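You operate a simulated robot arm through the tools that you are given. There is no shell and no other tool. Be economical: measure what you need, move in short steps, check, and stop when the job is done.

You are at the controls of a simulated robot arm. One attempt, no reset.

## Task
Pull the mushroom button out and get side B running alone in auto.
Fine: reset before you start.

The check looks at the end state, three seconds after you hand in, the way a careful person would. Anything else that was tipped, shoved, dropped, spilled or broken makes it a failure.

## Robot
A 7-joint arm with a two-finger parallel gripper on a trunk, on a base that drives. Base frame: it is fixed to the floor where the robot stands at the start and does not move with it; the origin is under the middle of the robot, x ahead of it, y to its left, z up; the surface under the hand at the start is at about z = 30. Readings come in cm, degrees, newtons and seconds.
With the tool pointing down near the work surface it reaches from about 10 to 70 cm from the robot's upright axis, wherever it stands. Its first joint turns from -166.0 to 166.0 degrees. Places, roughly: air valve [110, 60, 90]; bobbin zero button [100, 30, 130]; cone zero button [90, 30, 120]; drain valve [110, 50, 80]; jog button [90, 20, 110]; key [60, -10, 110]; lock bolt [110, 50, 120]; mode switch [60, -20, 110]; mushroom button [70, -20, 130]; red isolator [110, 60, 130]; regulator knob [100, 40, 90]; section dial [80, 10, 120]; size dial [110, 40, 130]; stop button [60, -20, 120]; tube zero button [100, 30, 120]. Payload 3.91 kg.
The tool frame sits at the grasp point between the pads (the TCP): z along the fingers, y along the line on which they close. The tips reach 3 cm beyond it. Largest opening 11 cm; finger width 2, thickness 1; the body of the gripper, 4.8 by 11.2 cm, starts 5.5 cm behind the TCP.
Orientation is that of the tool frame in the base frame, as a unit quaternion [w, x, y, z]. With the fingers straight down and closing along the base's y, the tool's x points along the base's -x, its y along +y and its z along -z.

## Interface
- The arm moves only by the tool arm_command. Its argument "series" is a list of rows, each a list of 3 entries, a list of its own where there are three numbers: the shift along the base's x, y, z in mm, then the turn, a rotation vector about the base's x, y, z in rad, then the gripper command, from -1 (fully open) to 1 (shut), values between in proportion. In form: [[[x, y, z], [ax, ay, az], grip], ...]. A call has 1 to 10 rows; each row is the pose to reach, as a shift and turn from the pose commanded when the call began. A row lasts 0.2 s, in which the tool goes at most 5 cm and 8.6 degrees; a call with a longer step from one row to the next is refused whole, and so is a gripper value outside its range. A pose out of reach is approached as far as the arm can. The call stops where the force on the tool passes 60 N (or 10 N more than at its start, if that is more) or the arm is blocked; 0.2 s more then pass. The fingers move at their own pace (about 7.2 cm/s each) and stop on an object; they squeeze with about 28 N. The grip force told is the motor's: it shows also when the fingers shut on nothing. Time passes only in rows, and 0.2 s behind the last, so rows that repeat a pose let the fingers close. The reply holds the time, the measured pose of the TCP, the force on the tool along the base axes, the opening and the grip force, in the units named above and with some noise, with the torque about the TCP (base axes, N m) and any sound that the robot's microphone picked up, and new pictures: "pictures" is both (left out), scene, wrist or none.
- Cameras (640 x 400 px; columns grow to the right, rows downward): "scene" is now at [25.39, -2.98, 144.1]; the picture's right is [-0.30, -0.95, 0.00], its down [-0.55, 0.17, -0.82] and it looks along [0.78, -0.25, -0.58] (base axes); focal length 278 px, centre (320, 200). "wrist" rides on the gripper at [7.3, 1.7, -10.3] in the tool frame; the picture's right is [-0.23, 0.97, 0.00], its down [-0.76, -0.18, -0.62] and it looks along [-0.61, -0.14, 0.78] (tool axes); focal length 222 px, centre (320, 200). There is no depth. A picture from a camera that has moved, and an enlarged one, comes with that camera's place and axes in the base frame and with its lens.
- move_column(by): slides the trunk up (or, below 0, down) by that many cm; the arm and the scene camera ride with it, the base frame stays. It gives what a move gives, with no picture.
- base_move(legs): drives the robot by 1 to 6 legs, each [ahead, left, turn to the left] in cm, cm and degrees, along the robot's own axes; the way and the turn of a leg run together, so that a leg with both is an arc; at most 150 cm and 180 degrees a leg. The arm and the cameras ride along, it lands a little off, and it stops where it bumps. It gives what a move gives, and a new picture of the scene camera.
- head_to(pan, tilt): turns the head with the scene camera to pan (to the left, within 86 degrees either way) and tilt (down, from -29 to 69), counted from straight ahead of the robot. It gives what a move gives, and a new picture of the scene camera.
- inspect(camera, box): a new picture of the part [left, top, right, bottom] of that camera's present view, enlarged. No time passes.
- job_done(): hands the job in; it is judged then, once.

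Work in short steps. Places have to be worked out from the pictures, the camera data and where the tool is seen: move nearer, look again, correct. Check each grasp and each placing, and mend what went wrong. You have 120 turns and 260 pictures in all, those below and enlarged ones among them. Open the gripper and draw the arm clear of the work before you hand the job in, unless the task says otherwise; then end with one line.

The tools are called after "Request:" as a command line: name --argument value ..., lists and objects as JSON in quotes. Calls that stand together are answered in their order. arm_command: Moves the arm, as the interface text tells. Its arguments: {"type":"object","properties":{"series":{"type":"array","items":{"type":"array"}},"pictures":{"type":"string","enum":["both","scene","wrist","none"]}},"required":["series"]} The other tools are called the same way: move_column (by) slides the trunk up or down; base_move (legs) drives the base; head_to (pan, tilt) turns the head that bears the scene camera; inspect (camera, box) takes an enlarged picture of a part of a camera's view; job_done () hands the job in.

At the start:

```text
time_s: 0.0
tool_pos: [43.28, -21.01, 115.02]
ee_rot: [-0.001, 0.0, 1.0, -0.001]
wrist_force: [0.2, 0.8, 0.2]
torque: [0.01, 0.02, 0.04]
finger_gap: 11.0
gripper_force: 0.1
trunk travel left (down, up): [-62.5, 5.7]
robot x, y, heading: [-0.0, -0.4, -0.1]
head pan, tilt: [-17.7, 35.2]
```

scene: 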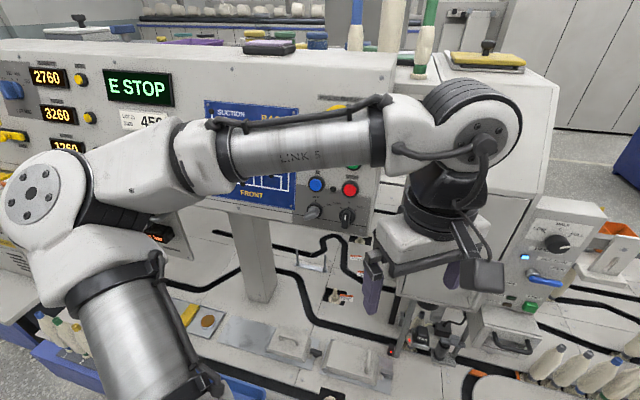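
wrist: 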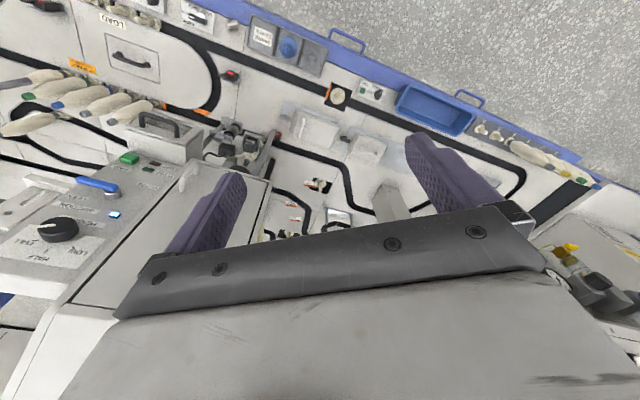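

The display shows E STOP and the arm hides part of the panel. I'll enlarge the panel area to read the labels.

Request:
inspect --camera "scene" --box '[200, 90, 400, 240]'

Request:
inspect --camera "scene" --box '[0, 50, 200, 175]'

Request:
inspect --camera "scene" --box '[480, 190, 640, 320]'

```text
2.67 times, centred on (300, 165) of scene
camera zoom: at [25.39, -2.98, 144.1], right [-0.3, -0.95, 0.0], down [-0.55, 0.17, -0.82], along [0.78, -0.25, -0.58], focal length 740 px, centre (373, 293)
```

zoom: 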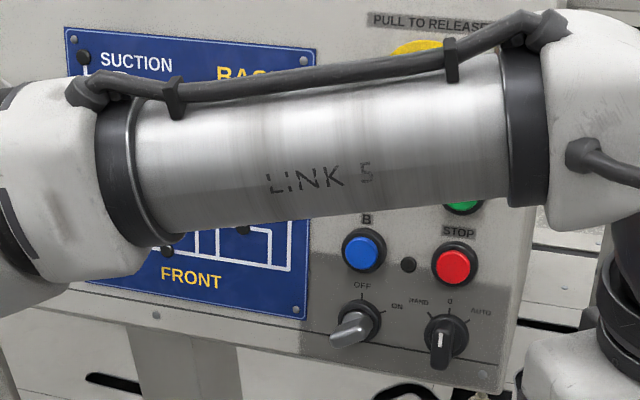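

```text
3.20 times, centred on (100, 112) of scene
camera zoom: at [25.39, -2.98, 144.1], right [-0.3, -0.95, 0.0], down [-0.55, 0.17, -0.82], along [0.78, -0.25, -0.58], focal length 888 px, centre (1024, 480)
```

zoom: 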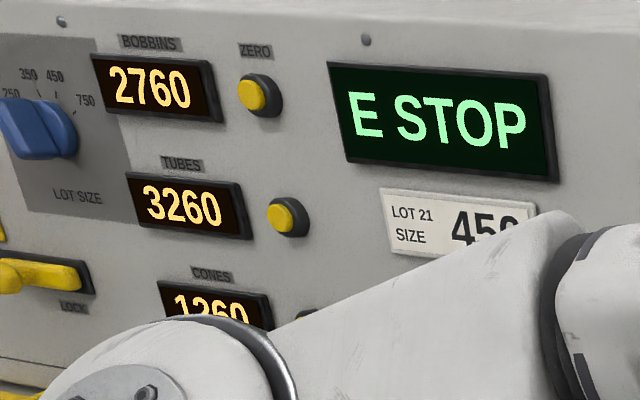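

```text
3.08 times, centred on (560, 255) of scene
camera zoom: at [25.39, -2.98, 144.1], right [-0.3, -0.95, 0.0], down [-0.55, 0.17, -0.82], along [0.78, -0.25, -0.58], focal length 854 px, centre (-418, 31)
```

zoom: 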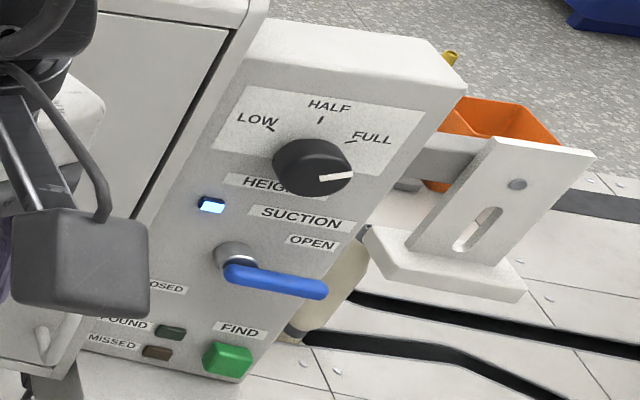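

The arm sits close to the panel and hides it. I'll back the base off 20 cm to make room to swing the hand horizontal.

Request:
base_move --legs '[[-20, 0, 0]]'

```text
time_s: 1.6
tool_pos: [23.37, -20.96, 115.08]
ee_rot: [0.0, -0.001, 1.0, 0.0]
wrist_force: [0.8, -0.3, 0.0]
torque: [0.01, -0.06, 0.01]
finger_gap: 10.98
gripper_force: 0.1
trunk travel left (down, up): [-62.5, 5.7]
robot x, y, heading: [-20.03, -0.14, -0.1]
head pan, tilt: [-17.7, 35.2]
camera scene: at [5.27, -2.94, 144.12], right [-0.3, -0.95, 0.0], down [-0.55, 0.17, -0.82], along [0.78, -0.25, -0.58], focal length 278 px, centre (320, 200)
```

scene: 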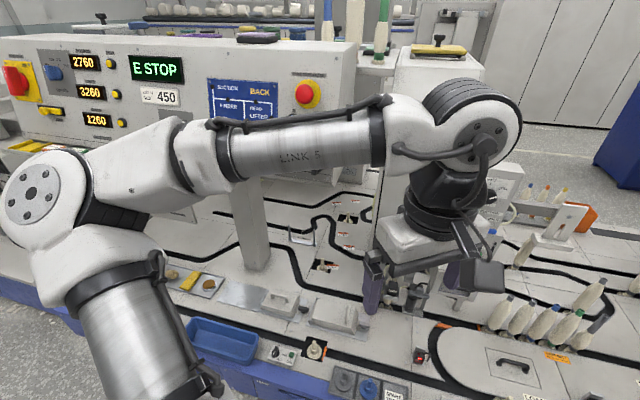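

The mushroom shows at (305, 94). Next I swing the tool from down to pointing forward, in steps, moving it slightly ahead.

Request:
arm_command --series '[[[10, 0, 0], [0, -0.14, 0], 0], [[20, 0, 0], [0, -0.28, 0], 0], [[30, 0, 0], [0, -0.42, 0], 0], [[40, 0, 0], [0, -0.56, 0], 0], [[50, 0, 0], [0, -0.7, 0], 0], [[60, 0, 0], [0, -0.84, 0], 0], [[70, 0, 0], [0, -0.98, 0], 0], [[80, 0, 0], [0, -1.12, 0], 0], [[90, 0, 0], [0, -1.26, 0], 0], [[100, 0, 0], [0, -1.4, 0], 0]]'

```text
time_s: 3.8
tool_pos: [37.12, -22.64, 116.2]
ee_rot: [0.643, 0.0, 0.766, -0.002]
wrist_force: [0.6, -0.5, -0.1]
torque: [0.01, 0.01, -0.01]
finger_gap: 5.5
gripper_force: 0.1
out of reach, approached as far as the arm can: row 8, 9, 10
trunk travel left (down, up): [-62.5, 5.7]
robot x, y, heading: [-19.95, -0.0, -0.0]
head pan, tilt: [-17.7, 35.2]
camera scene: at [5.39, -2.96, 144.09], right [-0.3, -0.95, 0.0], down [-0.55, 0.17, -0.82], along [0.78, -0.25, -0.58], focal length 278 px, centre (320, 200)
camera wrist: at [25.68, -21.07, 110.76], right [0.04, 0.97, 0.22], down [-0.48, -0.17, 0.86], along [0.87, -0.14, 0.46], focal length 222 px, centre (320, 200)
```

scene: 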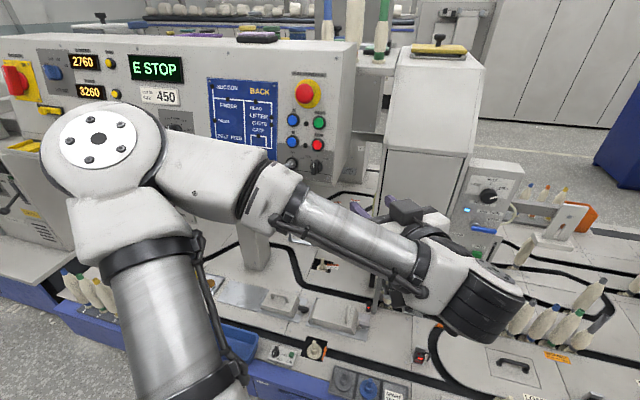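
wrist: 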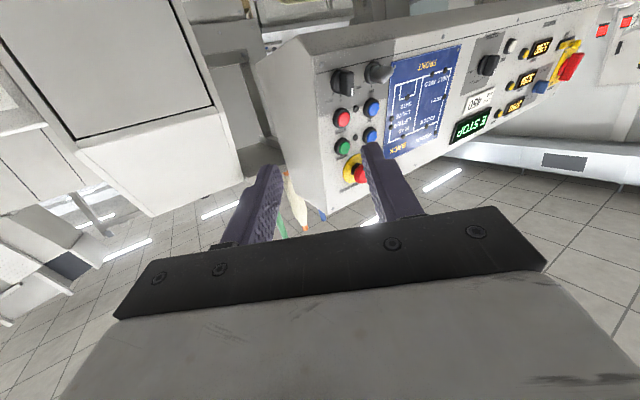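

The panel is clear now, so I'll enlarge it to read all the labels.

Request:
inspect --camera "scene" --box '[260, 60, 350, 190]'

Request:
inspect --camera "scene" --box '[120, 40, 290, 150]'

Request:
inspect --camera "wrist" --box '[310, 40, 470, 190]'

```text
3.08 times, centred on (305, 125) of scene
camera zoom: at [5.39, -2.96, 144.09], right [-0.3, -0.95, 0.0], down [-0.55, 0.17, -0.82], along [0.78, -0.25, -0.58], focal length 854 px, centre (366, 431)
```

zoom: 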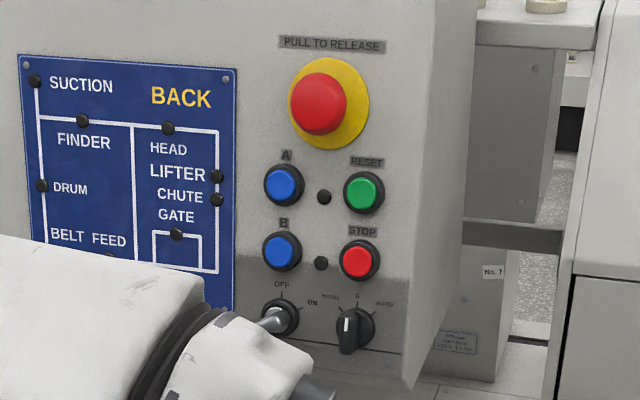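

```text
3.64 times, centred on (205, 95) of scene
camera zoom: at [5.39, -2.96, 144.09], right [-0.3, -0.95, 0.0], down [-0.55, 0.17, -0.82], along [0.78, -0.25, -0.58], focal length 1009 px, centre (738, 582)
```

zoom: 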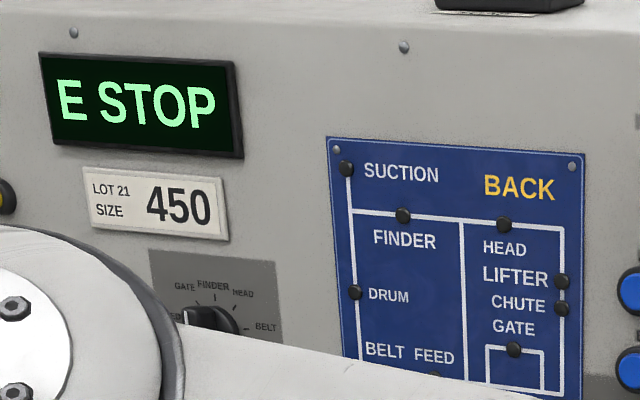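

```text
2.67 times, centred on (390, 115) of wrist
camera zoom: at [25.68, -21.07, 110.76], right [0.04, 0.97, 0.22], down [-0.48, -0.17, 0.86], along [0.87, -0.14, 0.46], focal length 592 px, centre (133, 427)
```

zoom: 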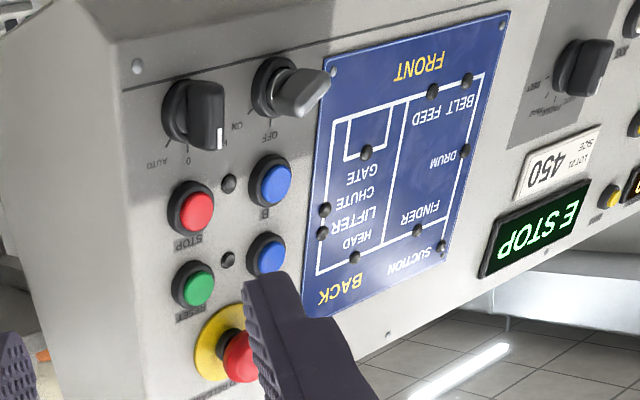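

Triangulating from both views: mushroom ≈ (66.8, -18.8, 128.4), reset ≈ (65, -21, 122), B ≈ (67.4, -15.3, 117). The panel's inward normal ≈ (0.80, -0.60, 0). I'll level the tool and move it forward and up first.

Request:
arm_command --series '[[[20, 0, 20], [0, -0.06, 0], 0], [[50, 10, 40], [0, -0.12, 0], 0], [[80, 30, 60], [0, -0.175, 0], 0], [[110, 50, 80], [0, -0.175, 0], 0], [[140, 70, 100], [0, -0.175, 0], 0]]' --pictures "none"

Request:
arm_command --series '[[[10, 5, 5], [0, 0, -0.1], 0], [[20, 10, 10], [0, 0, -0.2], 0], [[30, 15, 15], [0, 0, -0.3], 0], [[40, 20, 20], [0, 0, -0.4], 0], [[40, 25, 20], [0, 0, -0.5], 0], [[40, 30, 20], [0, 0, -0.6], 0], [[40, 30, 20], [0, 0, -0.64], 0]]'

```text
time_s: 5.0
tool_pos: [51.11, -15.48, 126.08]
ee_rot: [0.708, -0.002, 0.706, 0.0]
wrist_force: [-0.2, 0.3, 0.5]
torque: [-0.02, 0.03, 0.01]
finger_gap: 5.51
gripper_force: 0.1
trunk travel left (down, up): [-62.5, 5.7]
robot x, y, heading: [-20.08, 0.05, 0.2]
head pan, tilt: [-17.7, 35.2]
```

```text
time_s: 6.6
tool_pos: [55.04, -12.76, 128.16]
ee_rot: [0.672, 0.222, 0.67, -0.224]
wrist_force: [0.9, -0.1, 0.6]
torque: [0.0, 0.02, -0.02]
finger_gap: 5.49
gripper_force: 0.2
trunk travel left (down, up): [-62.5, 5.7]
robot x, y, heading: [-20.14, -0.46, 0.1]
head pan, tilt: [-17.7, 35.2]
camera scene: at [5.36, -2.95, 144.1], right [-0.3, -0.95, 0.0], down [-0.55, 0.17, -0.82], along [0.78, -0.25, -0.58], focal length 278 px, centre (320, 200)
camera wrist: at [47.72, -5.39, 120.8], right [0.58, 0.78, 0.22], down [-0.61, 0.23, 0.76], along [0.54, -0.58, 0.61], focal length 222 px, centre (320, 200)
```

scene: 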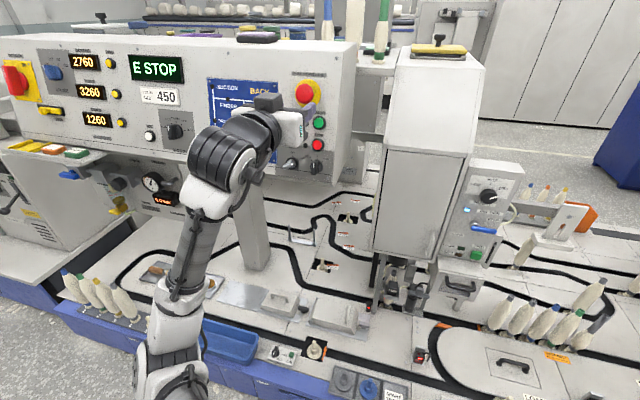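
wrist: 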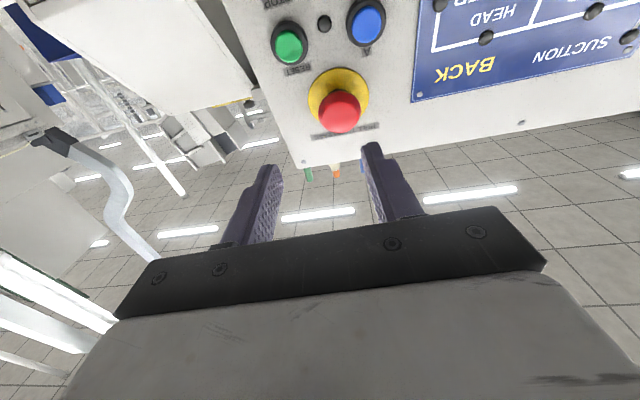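

The view matches the estimate: the mushroom face lies 13 cm ahead and about 2 cm to the panel's left. I'll centre on it, come 4.5 cm closer and open the fingers.

Request:
arm_command --series '[[[12, 16, 2], [0, 0, 0], -0.5], [[30, 3, 2], [0, 0, 0], -0.5], [[48, -10, 2], [0, 0, 0], -0.5]]' --pictures "both"

Request:
inspect --camera "scene" --box '[240, 60, 360, 190]'

Request:
inspect --camera "wrist" --box '[220, 0, 420, 200]'

```text
time_s: 7.4
tool_pos: [60.09, -13.81, 128.38]
ee_rot: [0.672, 0.221, 0.671, -0.223]
wrist_force: [-0.1, -0.2, 0.0]
torque: [-0.03, 0.01, 0.0]
finger_gap: 8.26
gripper_force: 0.0
trunk travel left (down, up): [-62.5, 5.7]
robot x, y, heading: [-20.03, -0.71, 0.2]
head pan, tilt: [-17.7, 35.2]
camera scene: at [5.38, -2.96, 144.09], right [-0.3, -0.95, 0.0], down [-0.55, 0.17, -0.82], along [0.78, -0.25, -0.58], focal length 278 px, centre (320, 200)
camera wrist: at [52.64, -6.32, 120.93], right [0.58, 0.78, 0.22], down [-0.61, 0.23, 0.76], along [0.54, -0.58, 0.61], focal length 222 px, centre (320, 200)
```

scene: 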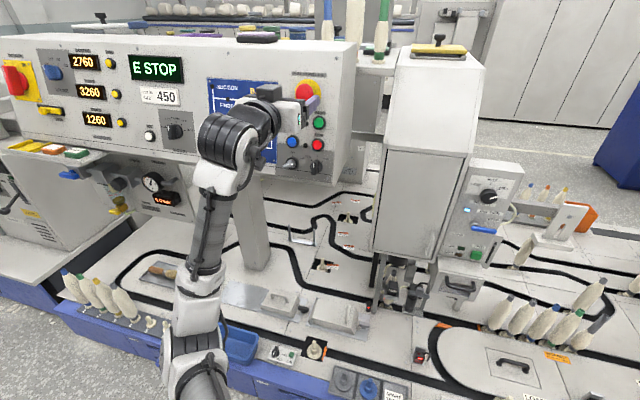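
wrist: 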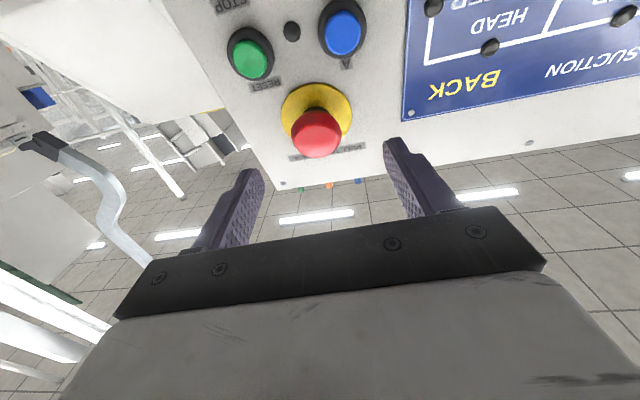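

```text
3.08 times, centred on (300, 125) of scene
camera zoom: at [5.38, -2.96, 144.09], right [-0.3, -0.95, 0.0], down [-0.55, 0.17, -0.82], along [0.78, -0.25, -0.58], focal length 854 px, centre (382, 431)
```

zoom: 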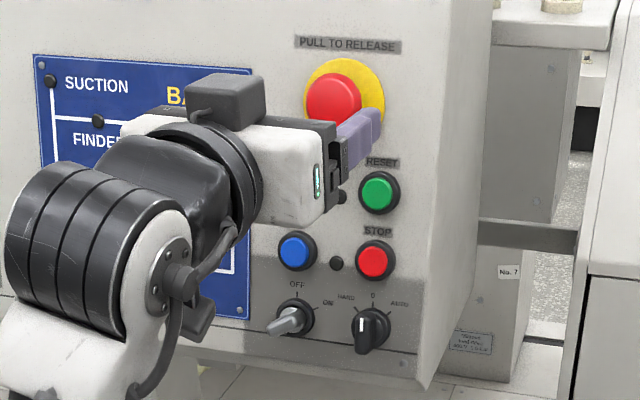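

```text
2.00 times, centred on (320, 100) of wrist
camera zoom: at [52.64, -6.32, 120.93], right [0.58, 0.78, 0.22], down [-0.61, 0.23, 0.76], along [0.54, -0.58, 0.61], focal length 444 px, centre (320, 400)
```

zoom: 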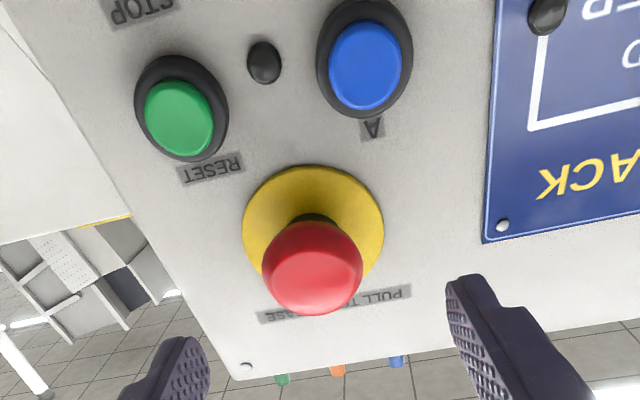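

The mushroom head is 4.4 cm wide, centred between the fingers, with its face about 8 cm ahead of the TCP. I'll advance 7.4 cm in small rows so the pads straddle the head.

Request:
arm_command --series '[[[15, -12, 0], [0, 0, 0], -0.5], [[30, -24, 0], [0, 0, 0], -0.5], [[45, -36, 0], [0, 0, 0], -0.5], [[58, -46, 0], [0, 0, 0], -0.5]]' --pictures "wrist"

Request:
inspect --camera "scene" --box '[240, 60, 360, 190]'

```text
time_s: 8.4
tool_pos: [65.07, -17.27, 128.55]
ee_rot: [0.672, 0.218, 0.673, -0.221]
wrist_force: [-21.4, 11.3, -1.9]
torque: [0.07, 0.35, 0.99]
finger_gap: 8.01
gripper_force: 0.0
trunk travel left (down, up): [-62.5, 5.7]
robot x, y, heading: [-19.81, 0.12, 0.2]
head pan, tilt: [-17.7, 35.2]
stopped in row 4: the force on the tool passed its limit at 76 N (the readings are from after the stop); the commanded pose is now the measured one
camera wrist: at [57.64, -9.97, 121.15], right [0.58, 0.79, 0.22], down [-0.61, 0.23, 0.76], along [0.55, -0.57, 0.61], focal length 222 px, centre (320, 200)
```

wrist: 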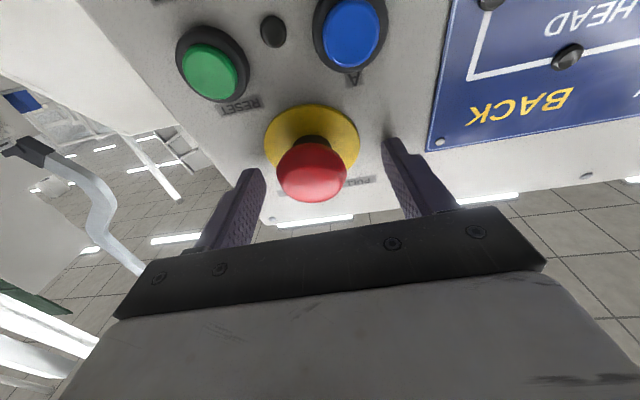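

```text
3.08 times, centred on (300, 125) of scene
camera zoom: at [5.23, -2.84, 144.12], right [-0.3, -0.95, 0.0], down [-0.55, 0.17, -0.82], along [0.78, -0.24, -0.58], focal length 854 px, centre (382, 431)
```

zoom: 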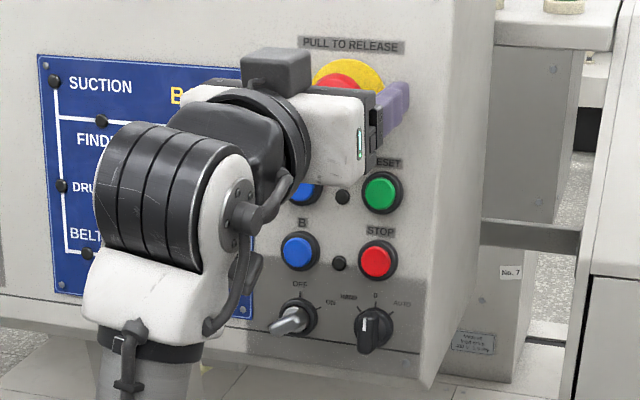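

The left fingertip touched the panel, so its surface is at about 65.5 cm along the normal. Rechecking against that, the mushroom axis is near z = 127.3, lower than I thought. I'll back off 5 mm, drop 12 mm and close.

Request:
arm_command --series '[[[-4, 3, 0], [0, 0, 0], -0.5], [[-5, 3, -12], [0, 0, 0], -0.5], [[-6, 3, -12], [0, 0, 0], 0.2], [[-6, 3, -12], [0, 0, 0], 1], [[-6, 3, -12], [0, 0, 0], 1], [[-6, 3, -12], [0, 0, 0], 1]]' --pictures "wrist"

Request:
inspect --camera "scene" --box '[240, 60, 360, 190]'

```text
time_s: 9.8
tool_pos: [64.53, -17.41, 126.94]
ee_rot: [0.67, 0.22, 0.673, -0.222]
wrist_force: [-9.2, -0.5, -8.1]
torque: [-0.07, 0.05, 0.32]
finger_gap: 4.02
gripper_force: 45.0
trunk travel left (down, up): [-62.5, 5.7]
robot x, y, heading: [-20.05, 0.05, 0.3]
head pan, tilt: [-17.7, 35.2]
camera wrist: at [57.16, -10.05, 119.64], right [0.58, 0.78, 0.22], down [-0.6, 0.23, 0.77], along [0.55, -0.58, 0.6], focal length 222 px, centre (320, 200)
```

wrist: 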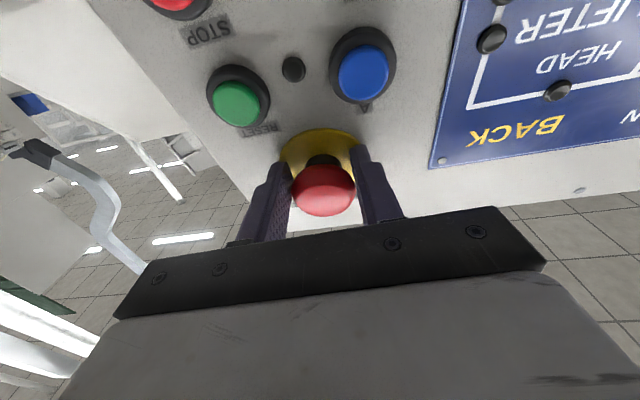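

```text
3.08 times, centred on (300, 125) of scene
camera zoom: at [5.29, -2.92, 144.09], right [-0.3, -0.95, 0.0], down [-0.55, 0.17, -0.82], along [0.78, -0.24, -0.58], focal length 854 px, centre (382, 431)
```

zoom: 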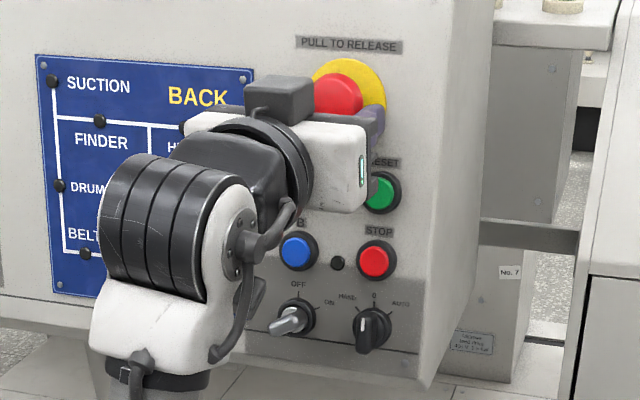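

The head is gripped at a 4.0 cm gap. I'll pull straight out along the normal.

Request:
arm_command --series '[[[-4, 3, 0], [0, 0, 0], 1], [[-8, 6, 0], [0, 0, 0], 1], [[-12, 9, 0], [0, 0, 0], 1], [[-16, 12, 0], [0, 0, 0], 1]]' --pictures "both"

```text
time_s: 10.8
tool_pos: [63.31, -16.58, 126.43]
ee_rot: [0.666, 0.222, 0.677, -0.223]
wrist_force: [9.2, -16.9, -16.8]
torque: [0.62, 0.02, -0.08]
finger_gap: 3.75
gripper_force: 44.9
trunk travel left (down, up): [-62.5, 5.7]
robot x, y, heading: [-20.07, 0.25, 0.0]
head pan, tilt: [-17.7, 35.2]
camera scene: at [5.6, -3.15, 143.98], right [-0.3, -0.95, 0.0], down [-0.55, 0.17, -0.82], along [0.78, -0.24, -0.58], focal length 278 px, centre (320, 200)
camera wrist: at [55.86, -9.11, 119.28], right [0.58, 0.78, 0.22], down [-0.59, 0.23, 0.77], along [0.55, -0.58, 0.6], focal length 222 px, centre (320, 200)
```

scene: 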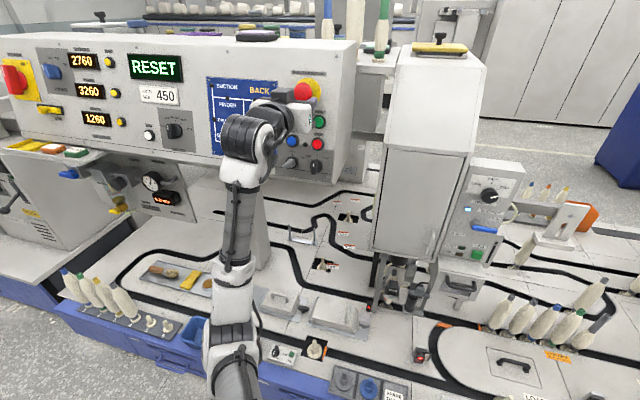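
wrist: 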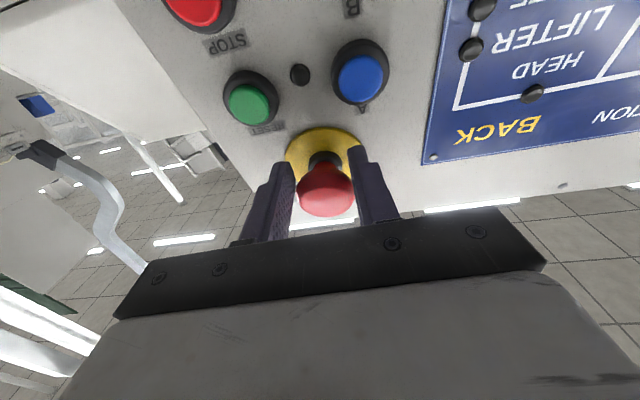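

The display now reads RESET, so the mushroom is out. I'll open the fingers, back away, then look at the key and the mode switch.

Request:
arm_command --series '[[[0, 0, 0], [0, 0, 0], -0.5], [[0, 0, 0], [0, 0, 0], -0.5], [[-24, 18, 0], [0, 0, 0], -0.5], [[-48, 36, 0], [0, 0, 0], -0.5], [[-72, 54, -30], [0, 0, 0], -0.5], [[-88, 66, -60], [0, 0, 0], 0.5], [[-88, 66, -100], [0, 0, 0], 1]]' --pictures "both"

Request:
inspect --camera "scene" --box '[240, 60, 360, 190]'

Request:
inspect --camera "wrist" --box '[220, 0, 420, 200]'

```text
time_s: 12.4
tool_pos: [54.25, -9.44, 117.27]
ee_rot: [0.67, 0.219, 0.674, -0.222]
wrist_force: [-0.1, -0.6, -0.4]
torque: [-0.03, -0.01, 0.0]
finger_gap: 0.02
gripper_force: 0.1
trunk travel left (down, up): [-62.5, 5.7]
robot x, y, heading: [-20.21, 0.35, 0.0]
head pan, tilt: [-17.7, 35.2]
camera scene: at [5.34, -2.9, 144.1], right [-0.3, -0.95, 0.0], down [-0.55, 0.17, -0.82], along [0.78, -0.24, -0.58], focal length 278 px, centre (320, 200)
camera wrist: at [46.72, -2.01, 109.8], right [0.58, 0.78, 0.22], down [-0.6, 0.23, 0.76], along [0.55, -0.58, 0.61], focal length 222 px, centre (320, 200)
```

scene: 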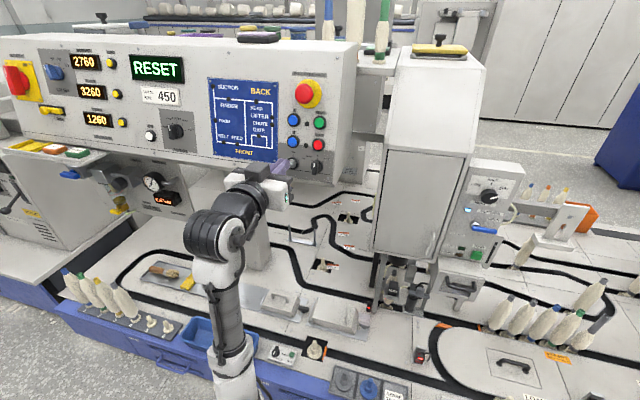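
wrist: 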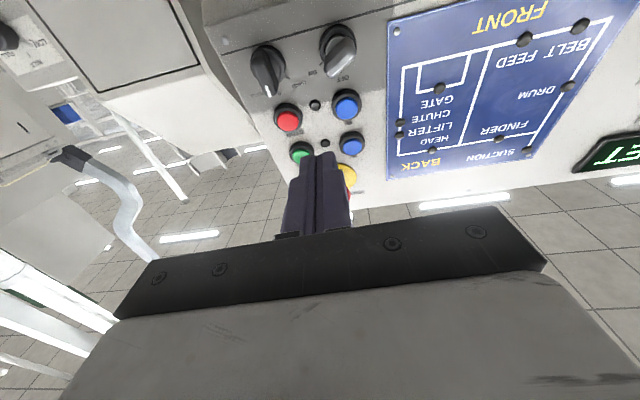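

```text
3.08 times, centred on (300, 125) of scene
camera zoom: at [5.34, -2.9, 144.1], right [-0.3, -0.95, 0.0], down [-0.55, 0.17, -0.82], along [0.78, -0.24, -0.58], focal length 854 px, centre (382, 431)
```

zoom: 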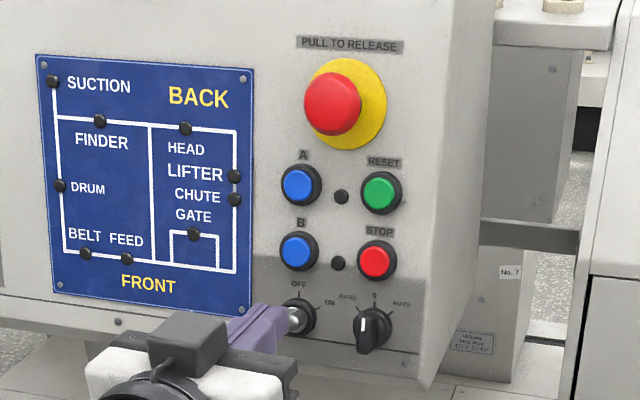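

```text
2.00 times, centred on (320, 100) of wrist
camera zoom: at [46.72, -2.01, 109.8], right [0.58, 0.78, 0.22], down [-0.6, 0.23, 0.76], along [0.55, -0.58, 0.61], focal length 444 px, centre (320, 400)
```

zoom: 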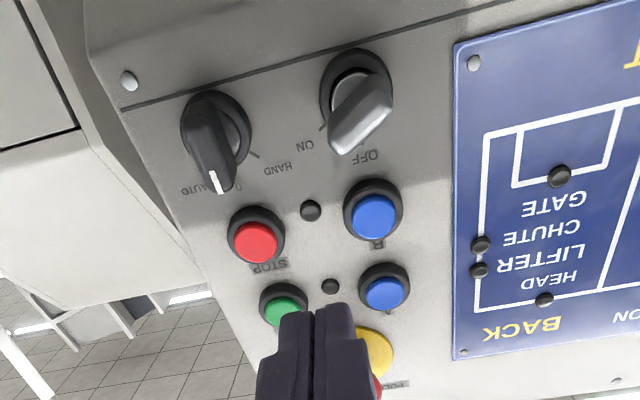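

I need to know the mode switch and key positions for certain, so I'll zoom tighter on both.

Request:
inspect --camera "scene" --box '[280, 140, 330, 175]'

Request:
inspect --camera "wrist" --box '[240, 15, 370, 105]'

```text
11.43 times, centred on (305, 158) of scene
camera zoom: at [5.34, -2.9, 144.1], right [-0.3, -0.95, 0.0], down [-0.55, 0.17, -0.82], along [0.78, -0.24, -0.58], focal length 3171 px, centre (491, 686)
```

zoom: 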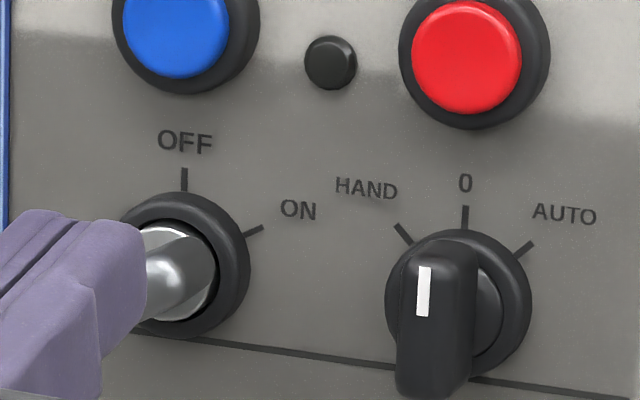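

```text
4.44 times, centred on (305, 60) of wrist
camera zoom: at [46.72, -2.01, 109.8], right [0.58, 0.78, 0.22], down [-0.6, 0.23, 0.76], along [0.55, -0.58, 0.61], focal length 987 px, centre (387, 822)
```

zoom: 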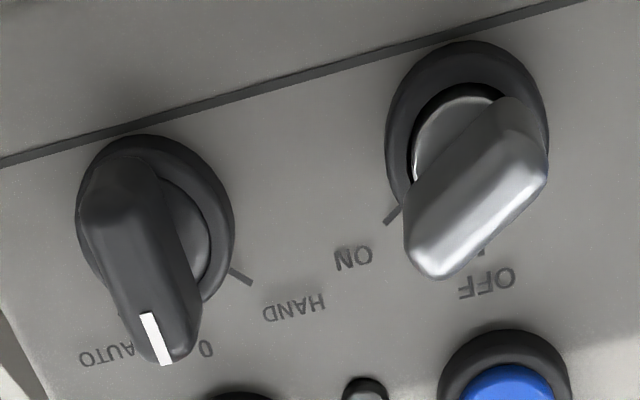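

The mode switch is at 0 and the key is at ON. Reset comes first, so I line the closed fingertips up with the green button at about d = 21.8, z = 121.6, and stop short to check.

Request:
arm_command --series '[[[-10, -13, 20], [0, 0, 0], 1], [[-19, -26, 43], [0, 0, 0], 1], [[10, -47, 43], [0, 0, 0], 1], [[36, -67, 43], [0, 0, 0], 1], [[52, -79, 43], [0, 0, 0], 1]]' --pictures "wrist"

Request:
inspect --camera "scene" --box '[270, 90, 350, 150]'

```text
time_s: 13.6
tool_pos: [59.21, -17.51, 121.41]
ee_rot: [0.67, 0.22, 0.673, -0.223]
wrist_force: [0.4, 0.5, -0.5]
torque: [0.03, 0.05, 0.01]
finger_gap: 0.0
gripper_force: 27.9
trunk travel left (down, up): [-62.5, 5.7]
robot x, y, heading: [-19.91, -0.07, 0.3]
head pan, tilt: [-17.7, 35.2]
camera wrist: at [51.86, -10.11, 114.03], right [0.58, 0.78, 0.22], down [-0.6, 0.23, 0.77], along [0.55, -0.58, 0.6], focal length 222 px, centre (320, 200)
```

wrist: 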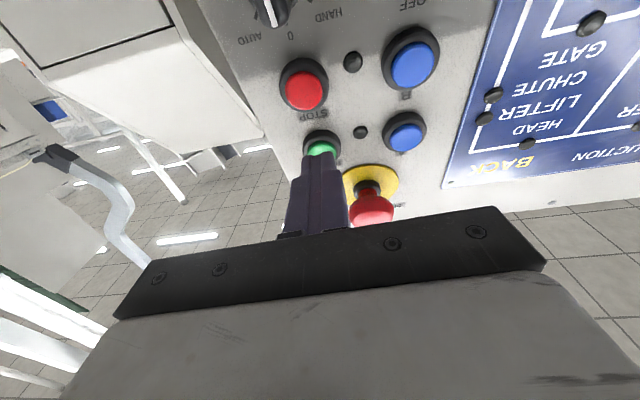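

```text
6.67 times, centred on (310, 120) of scene
camera zoom: at [5.33, -2.9, 144.1], right [-0.3, -0.95, 0.0], down [-0.55, 0.17, -0.82], along [0.78, -0.24, -0.58], focal length 1850 px, centre (387, 733)
```

zoom: 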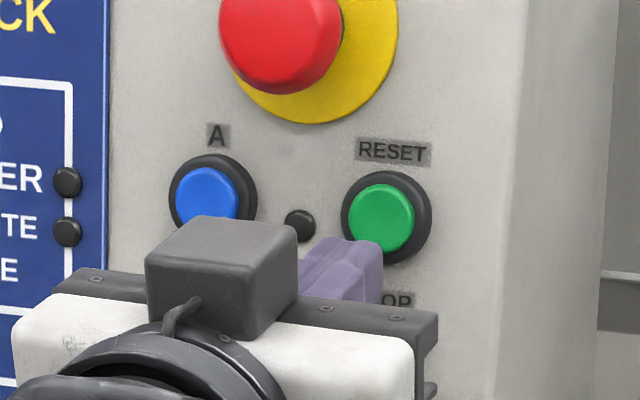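

The fingertips sit slightly low and right of the green button. I'll shift 3 mm along the panel and 5 mm up, then press forward in small steps until there's resistance.

Request:
arm_command --series '[[[2, 2, 5], [0, 0, 0], 1], [[10, -4, 5], [0, 0, 0], 1], [[18, -10, 5], [0, 0, 0], 1], [[24, -14, 5], [0, 0, 0], 1], [[28, -17, 5], [0, 0, 0], 1], [[32, -20, 5], [0, 0, 0], 1]]' --pictures "both"

```text
time_s: 15.0
tool_pos: [62.26, -19.02, 122.17]
ee_rot: [0.671, 0.218, 0.673, -0.222]
wrist_force: [-50.5, 27.4, -12.5]
torque: [0.41, 0.86, -0.07]
finger_gap: 0.02
gripper_force: 28.0
trunk travel left (down, up): [-62.5, 5.7]
robot x, y, heading: [-20.43, -0.19, 0.5]
head pan, tilt: [-17.7, 35.2]
heard: click, click
camera scene: at [4.85, -2.57, 144.17], right [-0.3, -0.95, 0.0], down [-0.55, 0.17, -0.82], along [0.78, -0.25, -0.57], focal length 278 px, centre (320, 200)
camera wrist: at [54.85, -11.67, 114.8], right [0.58, 0.79, 0.22], down [-0.6, 0.23, 0.76], along [0.55, -0.57, 0.61], focal length 222 px, centre (320, 200)
```

scene: 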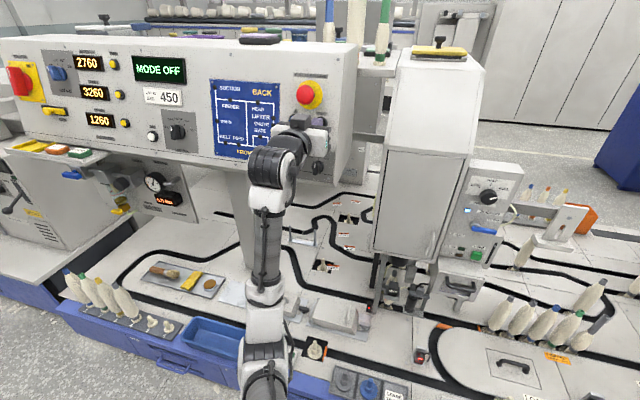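
wrist: 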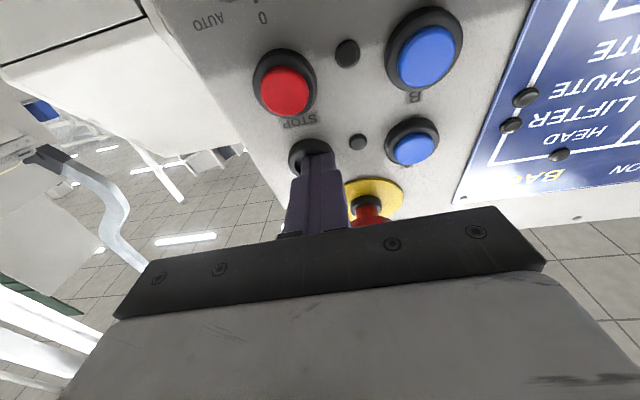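

Reset worked and the display shows MODE OFF. I'll back off and move to in front of the mode switch at about d = 20.6, z = 111.5, with the fingers partly open.

Request:
arm_command --series '[[[-24, 18, 0], [0, 0, 0], 1], [[-58, 43, 0], [0, 0, 0], 1], [[-62, 38, -40], [0, 0, 0], 0.2], [[-66, 34, -80], [0, 0, 0], 0.2], [[-68, 32, -106], [0, 0, 0], 0.2]]' --pictures "wrist"

Request:
inspect --camera "scene" --box '[270, 120, 350, 180]'

Request:
inspect --camera "wrist" --box '[220, 40, 420, 190]'

```text
time_s: 16.2
tool_pos: [55.88, -16.1, 111.35]
ee_rot: [0.67, 0.22, 0.673, -0.222]
wrist_force: [-0.1, -0.1, -0.2]
torque: [-0.02, -0.01, 0.0]
finger_gap: 4.41
gripper_force: 0.0
trunk travel left (down, up): [-62.5, 5.7]
robot x, y, heading: [-20.32, 0.24, 0.3]
head pan, tilt: [-17.7, 35.2]
camera wrist: at [48.46, -8.77, 104.11], right [0.58, 0.78, 0.22], down [-0.6, 0.23, 0.76], along [0.55, -0.58, 0.61], focal length 222 px, centre (320, 200)
```

wrist: 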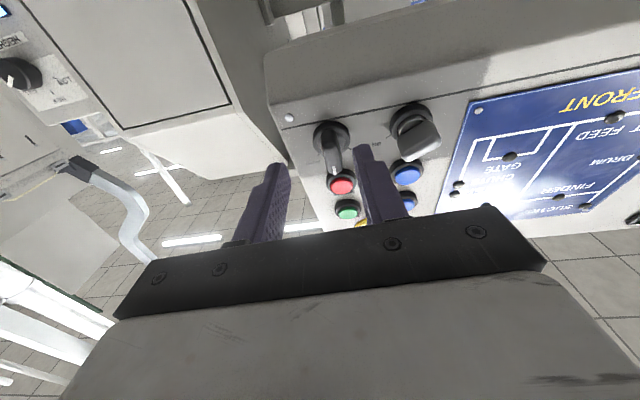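

```text
6.67 times, centred on (310, 150) of scene
camera zoom: at [5.32, -2.89, 144.11], right [-0.3, -0.95, 0.0], down [-0.55, 0.17, -0.82], along [0.78, -0.24, -0.58], focal length 1850 px, centre (387, 533)
```

zoom: 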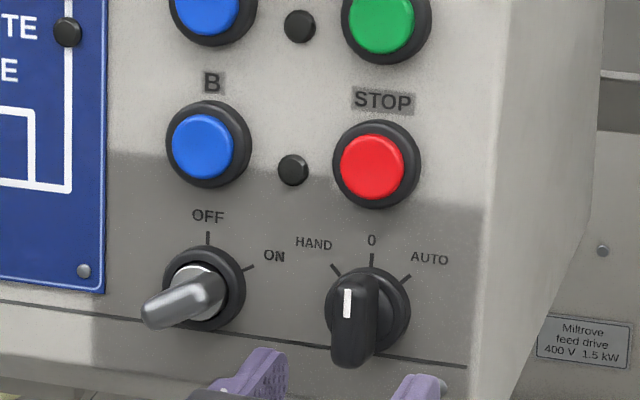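

```text
2.67 times, centred on (320, 115) of wrist
camera zoom: at [48.46, -8.77, 104.11], right [0.58, 0.78, 0.22], down [-0.6, 0.23, 0.76], along [0.55, -0.58, 0.61], focal length 592 px, centre (320, 427)
```

zoom: 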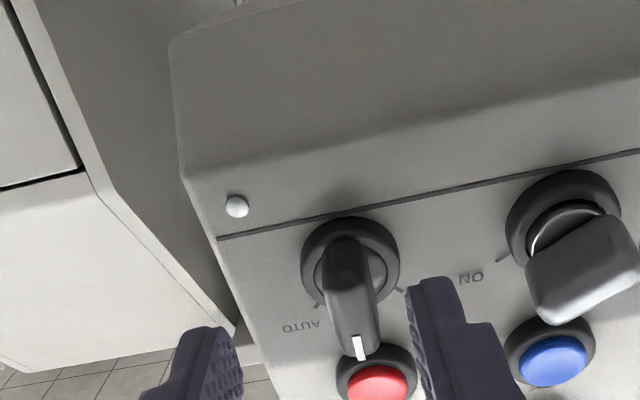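

The knob is about 8 mm to the left and 12 mm above the finger centre. I'll correct for that, advance 3 cm and look again.

Request:
arm_command --series '[[[5, 6, 12], [0, 0, 0], 0.2], [[17, -3, 12], [0, 0, 0], 0.2], [[29, -12, 12], [0, 0, 0], 0.2]]' --pictures "none"

Request:
inspect --camera "scene" --box '[270, 120, 350, 180]'

Request:
inspect --camera "wrist" --box '[220, 40, 420, 190]'

```text
time_s: 17.0
tool_pos: [58.78, -17.37, 112.43]
ee_rot: [0.67, 0.219, 0.673, -0.222]
wrist_force: [0.0, -0.4, -0.2]
torque: [-0.01, 0.01, 0.01]
finger_gap: 4.41
gripper_force: 0.1
trunk travel left (down, up): [-62.5, 5.7]
robot x, y, heading: [-20.0, 0.28, 0.2]
head pan, tilt: [-17.7, 35.2]
```

```text
6.67 times, centred on (310, 150) of scene
camera zoom: at [5.33, -2.89, 144.1], right [-0.3, -0.95, 0.0], down [-0.55, 0.17, -0.82], along [0.78, -0.24, -0.58], focal length 1850 px, centre (387, 533)
```

zoom: 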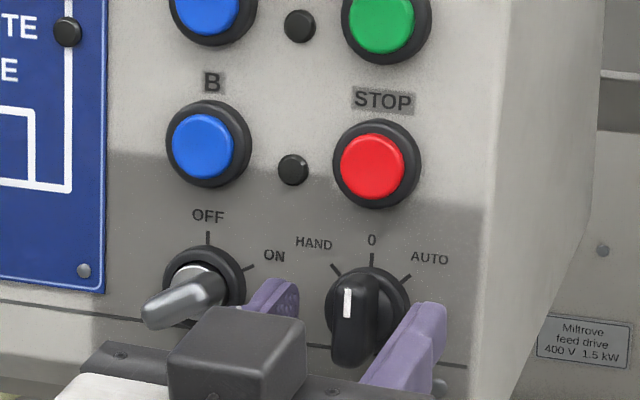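

```text
2.67 times, centred on (320, 115) of wrist
camera zoom: at [51.3, -9.97, 105.18], right [0.58, 0.78, 0.22], down [-0.6, 0.23, 0.77], along [0.55, -0.58, 0.6], focal length 592 px, centre (320, 427)
```

zoom: 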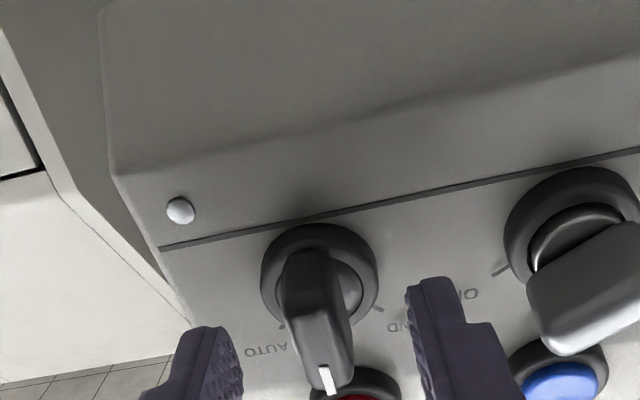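

The fingers straddle the pointer well. I'll advance 3.1 cm with a small correction and close on it.

Request:
arm_command --series '[[[8, -7, 2], [0, 0, 0], 0.2], [[16, -14, 2], [0, 0, 0], 0.2], [[24, -20, 2], [0, 0, 0], 0.2], [[24, -20, 2], [0, 0, 0], 1], [[24, -20, 2], [0, 0, 0], 1], [[24, -20, 2], [0, 0, 0], 1]]' --pictures "none"

Request:
inspect --camera "scene" --box '[270, 120, 350, 180]'

Request:
inspect --camera "wrist" --box '[220, 40, 420, 190]'

```text
time_s: 17.6
tool_pos: [59.92, -18.14, 112.75]
ee_rot: [0.669, 0.216, 0.676, -0.22]
wrist_force: [-23.2, 12.2, -0.9]
torque: [0.13, 0.27, 0.63]
finger_gap: 4.19
gripper_force: 0.1
trunk travel left (down, up): [-62.5, 5.7]
robot x, y, heading: [-20.05, 0.35, 0.2]
head pan, tilt: [-17.7, 35.2]
stopped in row 3: the force on the tool passed its limit at 74 N (the readings are from after the stop); the commanded pose is now the measured one
```

```text
6.67 times, centred on (310, 150) of scene
camera zoom: at [5.09, -2.73, 144.14], right [-0.3, -0.95, 0.0], down [-0.55, 0.17, -0.82], along [0.78, -0.24, -0.58], focal length 1850 px, centre (387, 533)
```

zoom: 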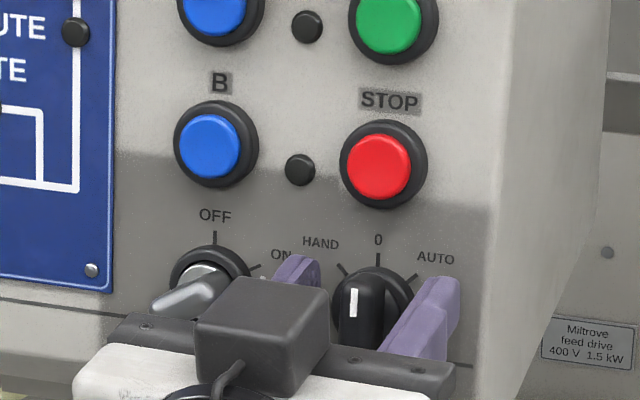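

```text
2.67 times, centred on (320, 115) of wrist
camera zoom: at [52.41, -10.82, 105.46], right [0.57, 0.79, 0.22], down [-0.6, 0.22, 0.77], along [0.56, -0.57, 0.6], focal length 592 px, centre (320, 427)
```

zoom: 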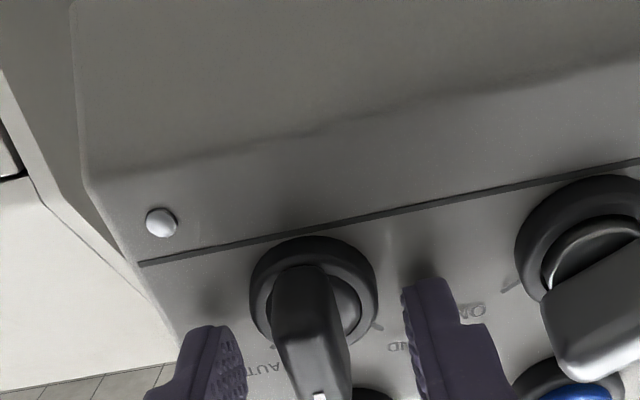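

Contact came much earlier than at the top, at about 61.8 cm along the normal at z = 113. So the panel leans, with its bottom roughly 13° nearer me. I'll back off, pitch the tool down 13° to be square to it, and re-measure.

Request:
arm_command --series '[[[-12, 9, 0], [0, 0, 0], 0.2], [[-24, 18, 0], [0.05, 0.066, 0], 0.2], [[-33, 24, 0], [0.1, 0.133, 0], 0.2], [[-33, 24, 0], [0.138, 0.184, 0], 0.2]]' --pictures "none"

Request:
inspect --camera "scene" --box '[270, 120, 350, 180]'

Request:
inspect --camera "wrist" --box '[220, 40, 420, 190]'

```text
time_s: 18.6
tool_pos: [56.81, -15.98, 112.5]
ee_rot: [0.585, 0.242, 0.75, -0.192]
wrist_force: [-0.4, -0.7, 0.1]
torque: [-0.03, 0.01, 0.03]
finger_gap: 4.41
gripper_force: 0.1
trunk travel left (down, up): [-62.5, 5.7]
robot x, y, heading: [-20.2, -0.05, 0.3]
head pan, tilt: [-17.7, 35.2]
```

```text
6.67 times, centred on (310, 150) of scene
camera zoom: at [5.28, -2.82, 144.1], right [-0.3, -0.95, 0.0], down [-0.55, 0.17, -0.82], along [0.78, -0.24, -0.58], focal length 1850 px, centre (387, 533)
```

zoom: 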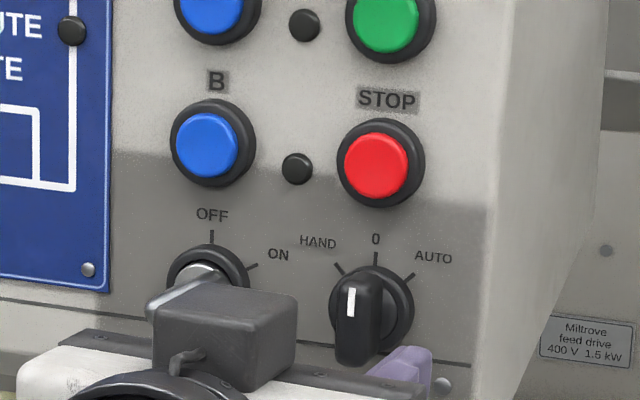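

```text
2.67 times, centred on (320, 115) of wrist
camera zoom: at [48.17, -7.84, 107.86], right [0.62, 0.76, 0.22], down [-0.44, 0.11, 0.89], along [0.65, -0.65, 0.4], focal length 592 px, centre (320, 427)
```

zoom: 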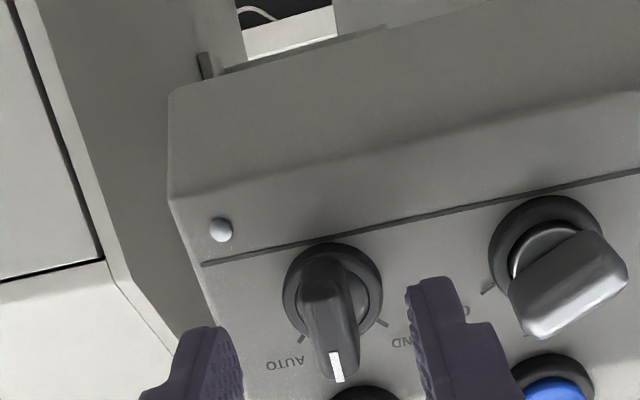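

The knob axis meets the panel at about (62.0, -19.75, 111.3) and the tool is now square to it. I'll advance so the tips stay about 1.3 cm off the panel, then close on the pointer.

Request:
arm_command --series '[[[6, -4, 0], [0, 0, 0], 0.2], [[12, -9, -1], [0, 0, 0], 0.2], [[18, -13, -2], [0, 0, 0], 0.2], [[18, -13, -2], [0, 0, 0], 0.6], [[18, -13, -2], [0, 0, 0], 1], [[18, -13, -2], [0, 0, 0], 1]]' --pictures "none"

Request:
inspect --camera "scene" --box '[270, 120, 350, 180]'

Request:
inspect --camera "wrist" --box '[220, 40, 420, 190]'

```text
time_s: 20.1
tool_pos: [58.74, -17.35, 112.17]
ee_rot: [0.586, 0.242, 0.749, -0.193]
wrist_force: [2.2, -1.1, 0.4]
torque: [0.14, -0.1, 0.63]
finger_gap: 1.34
gripper_force: 44.9
trunk travel left (down, up): [-62.5, 5.7]
robot x, y, heading: [-19.91, 0.01, 0.0]
head pan, tilt: [-17.7, 35.2]
```

```text
6.67 times, centred on (310, 150) of scene
camera zoom: at [5.27, -2.84, 144.1], right [-0.3, -0.95, 0.0], down [-0.55, 0.17, -0.82], along [0.78, -0.24, -0.58], focal length 1850 px, centre (387, 533)
```

zoom: 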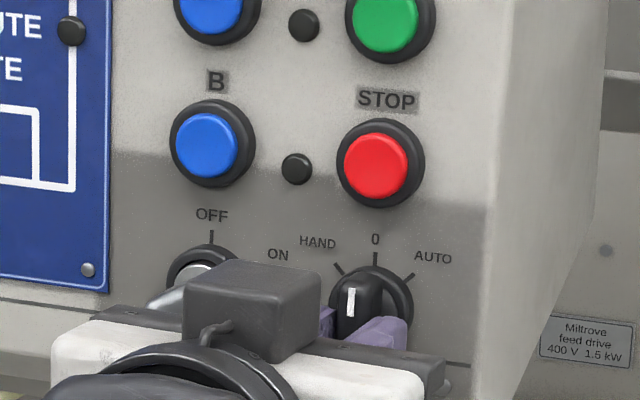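

```text
2.67 times, centred on (320, 115) of wrist
camera zoom: at [50.11, -9.12, 107.51], right [0.62, 0.76, 0.22], down [-0.44, 0.11, 0.89], along [0.65, -0.64, 0.4], focal length 592 px, centre (320, 427)
```

zoom: 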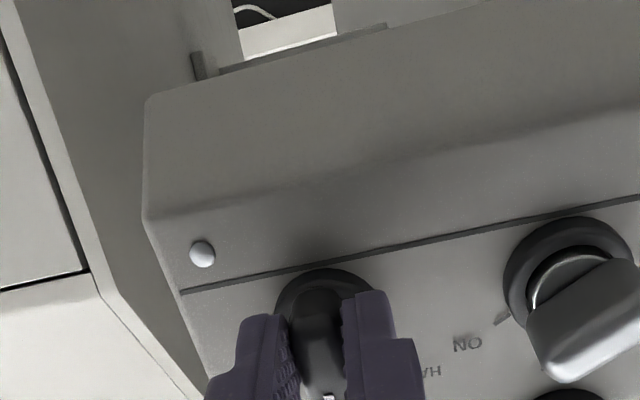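

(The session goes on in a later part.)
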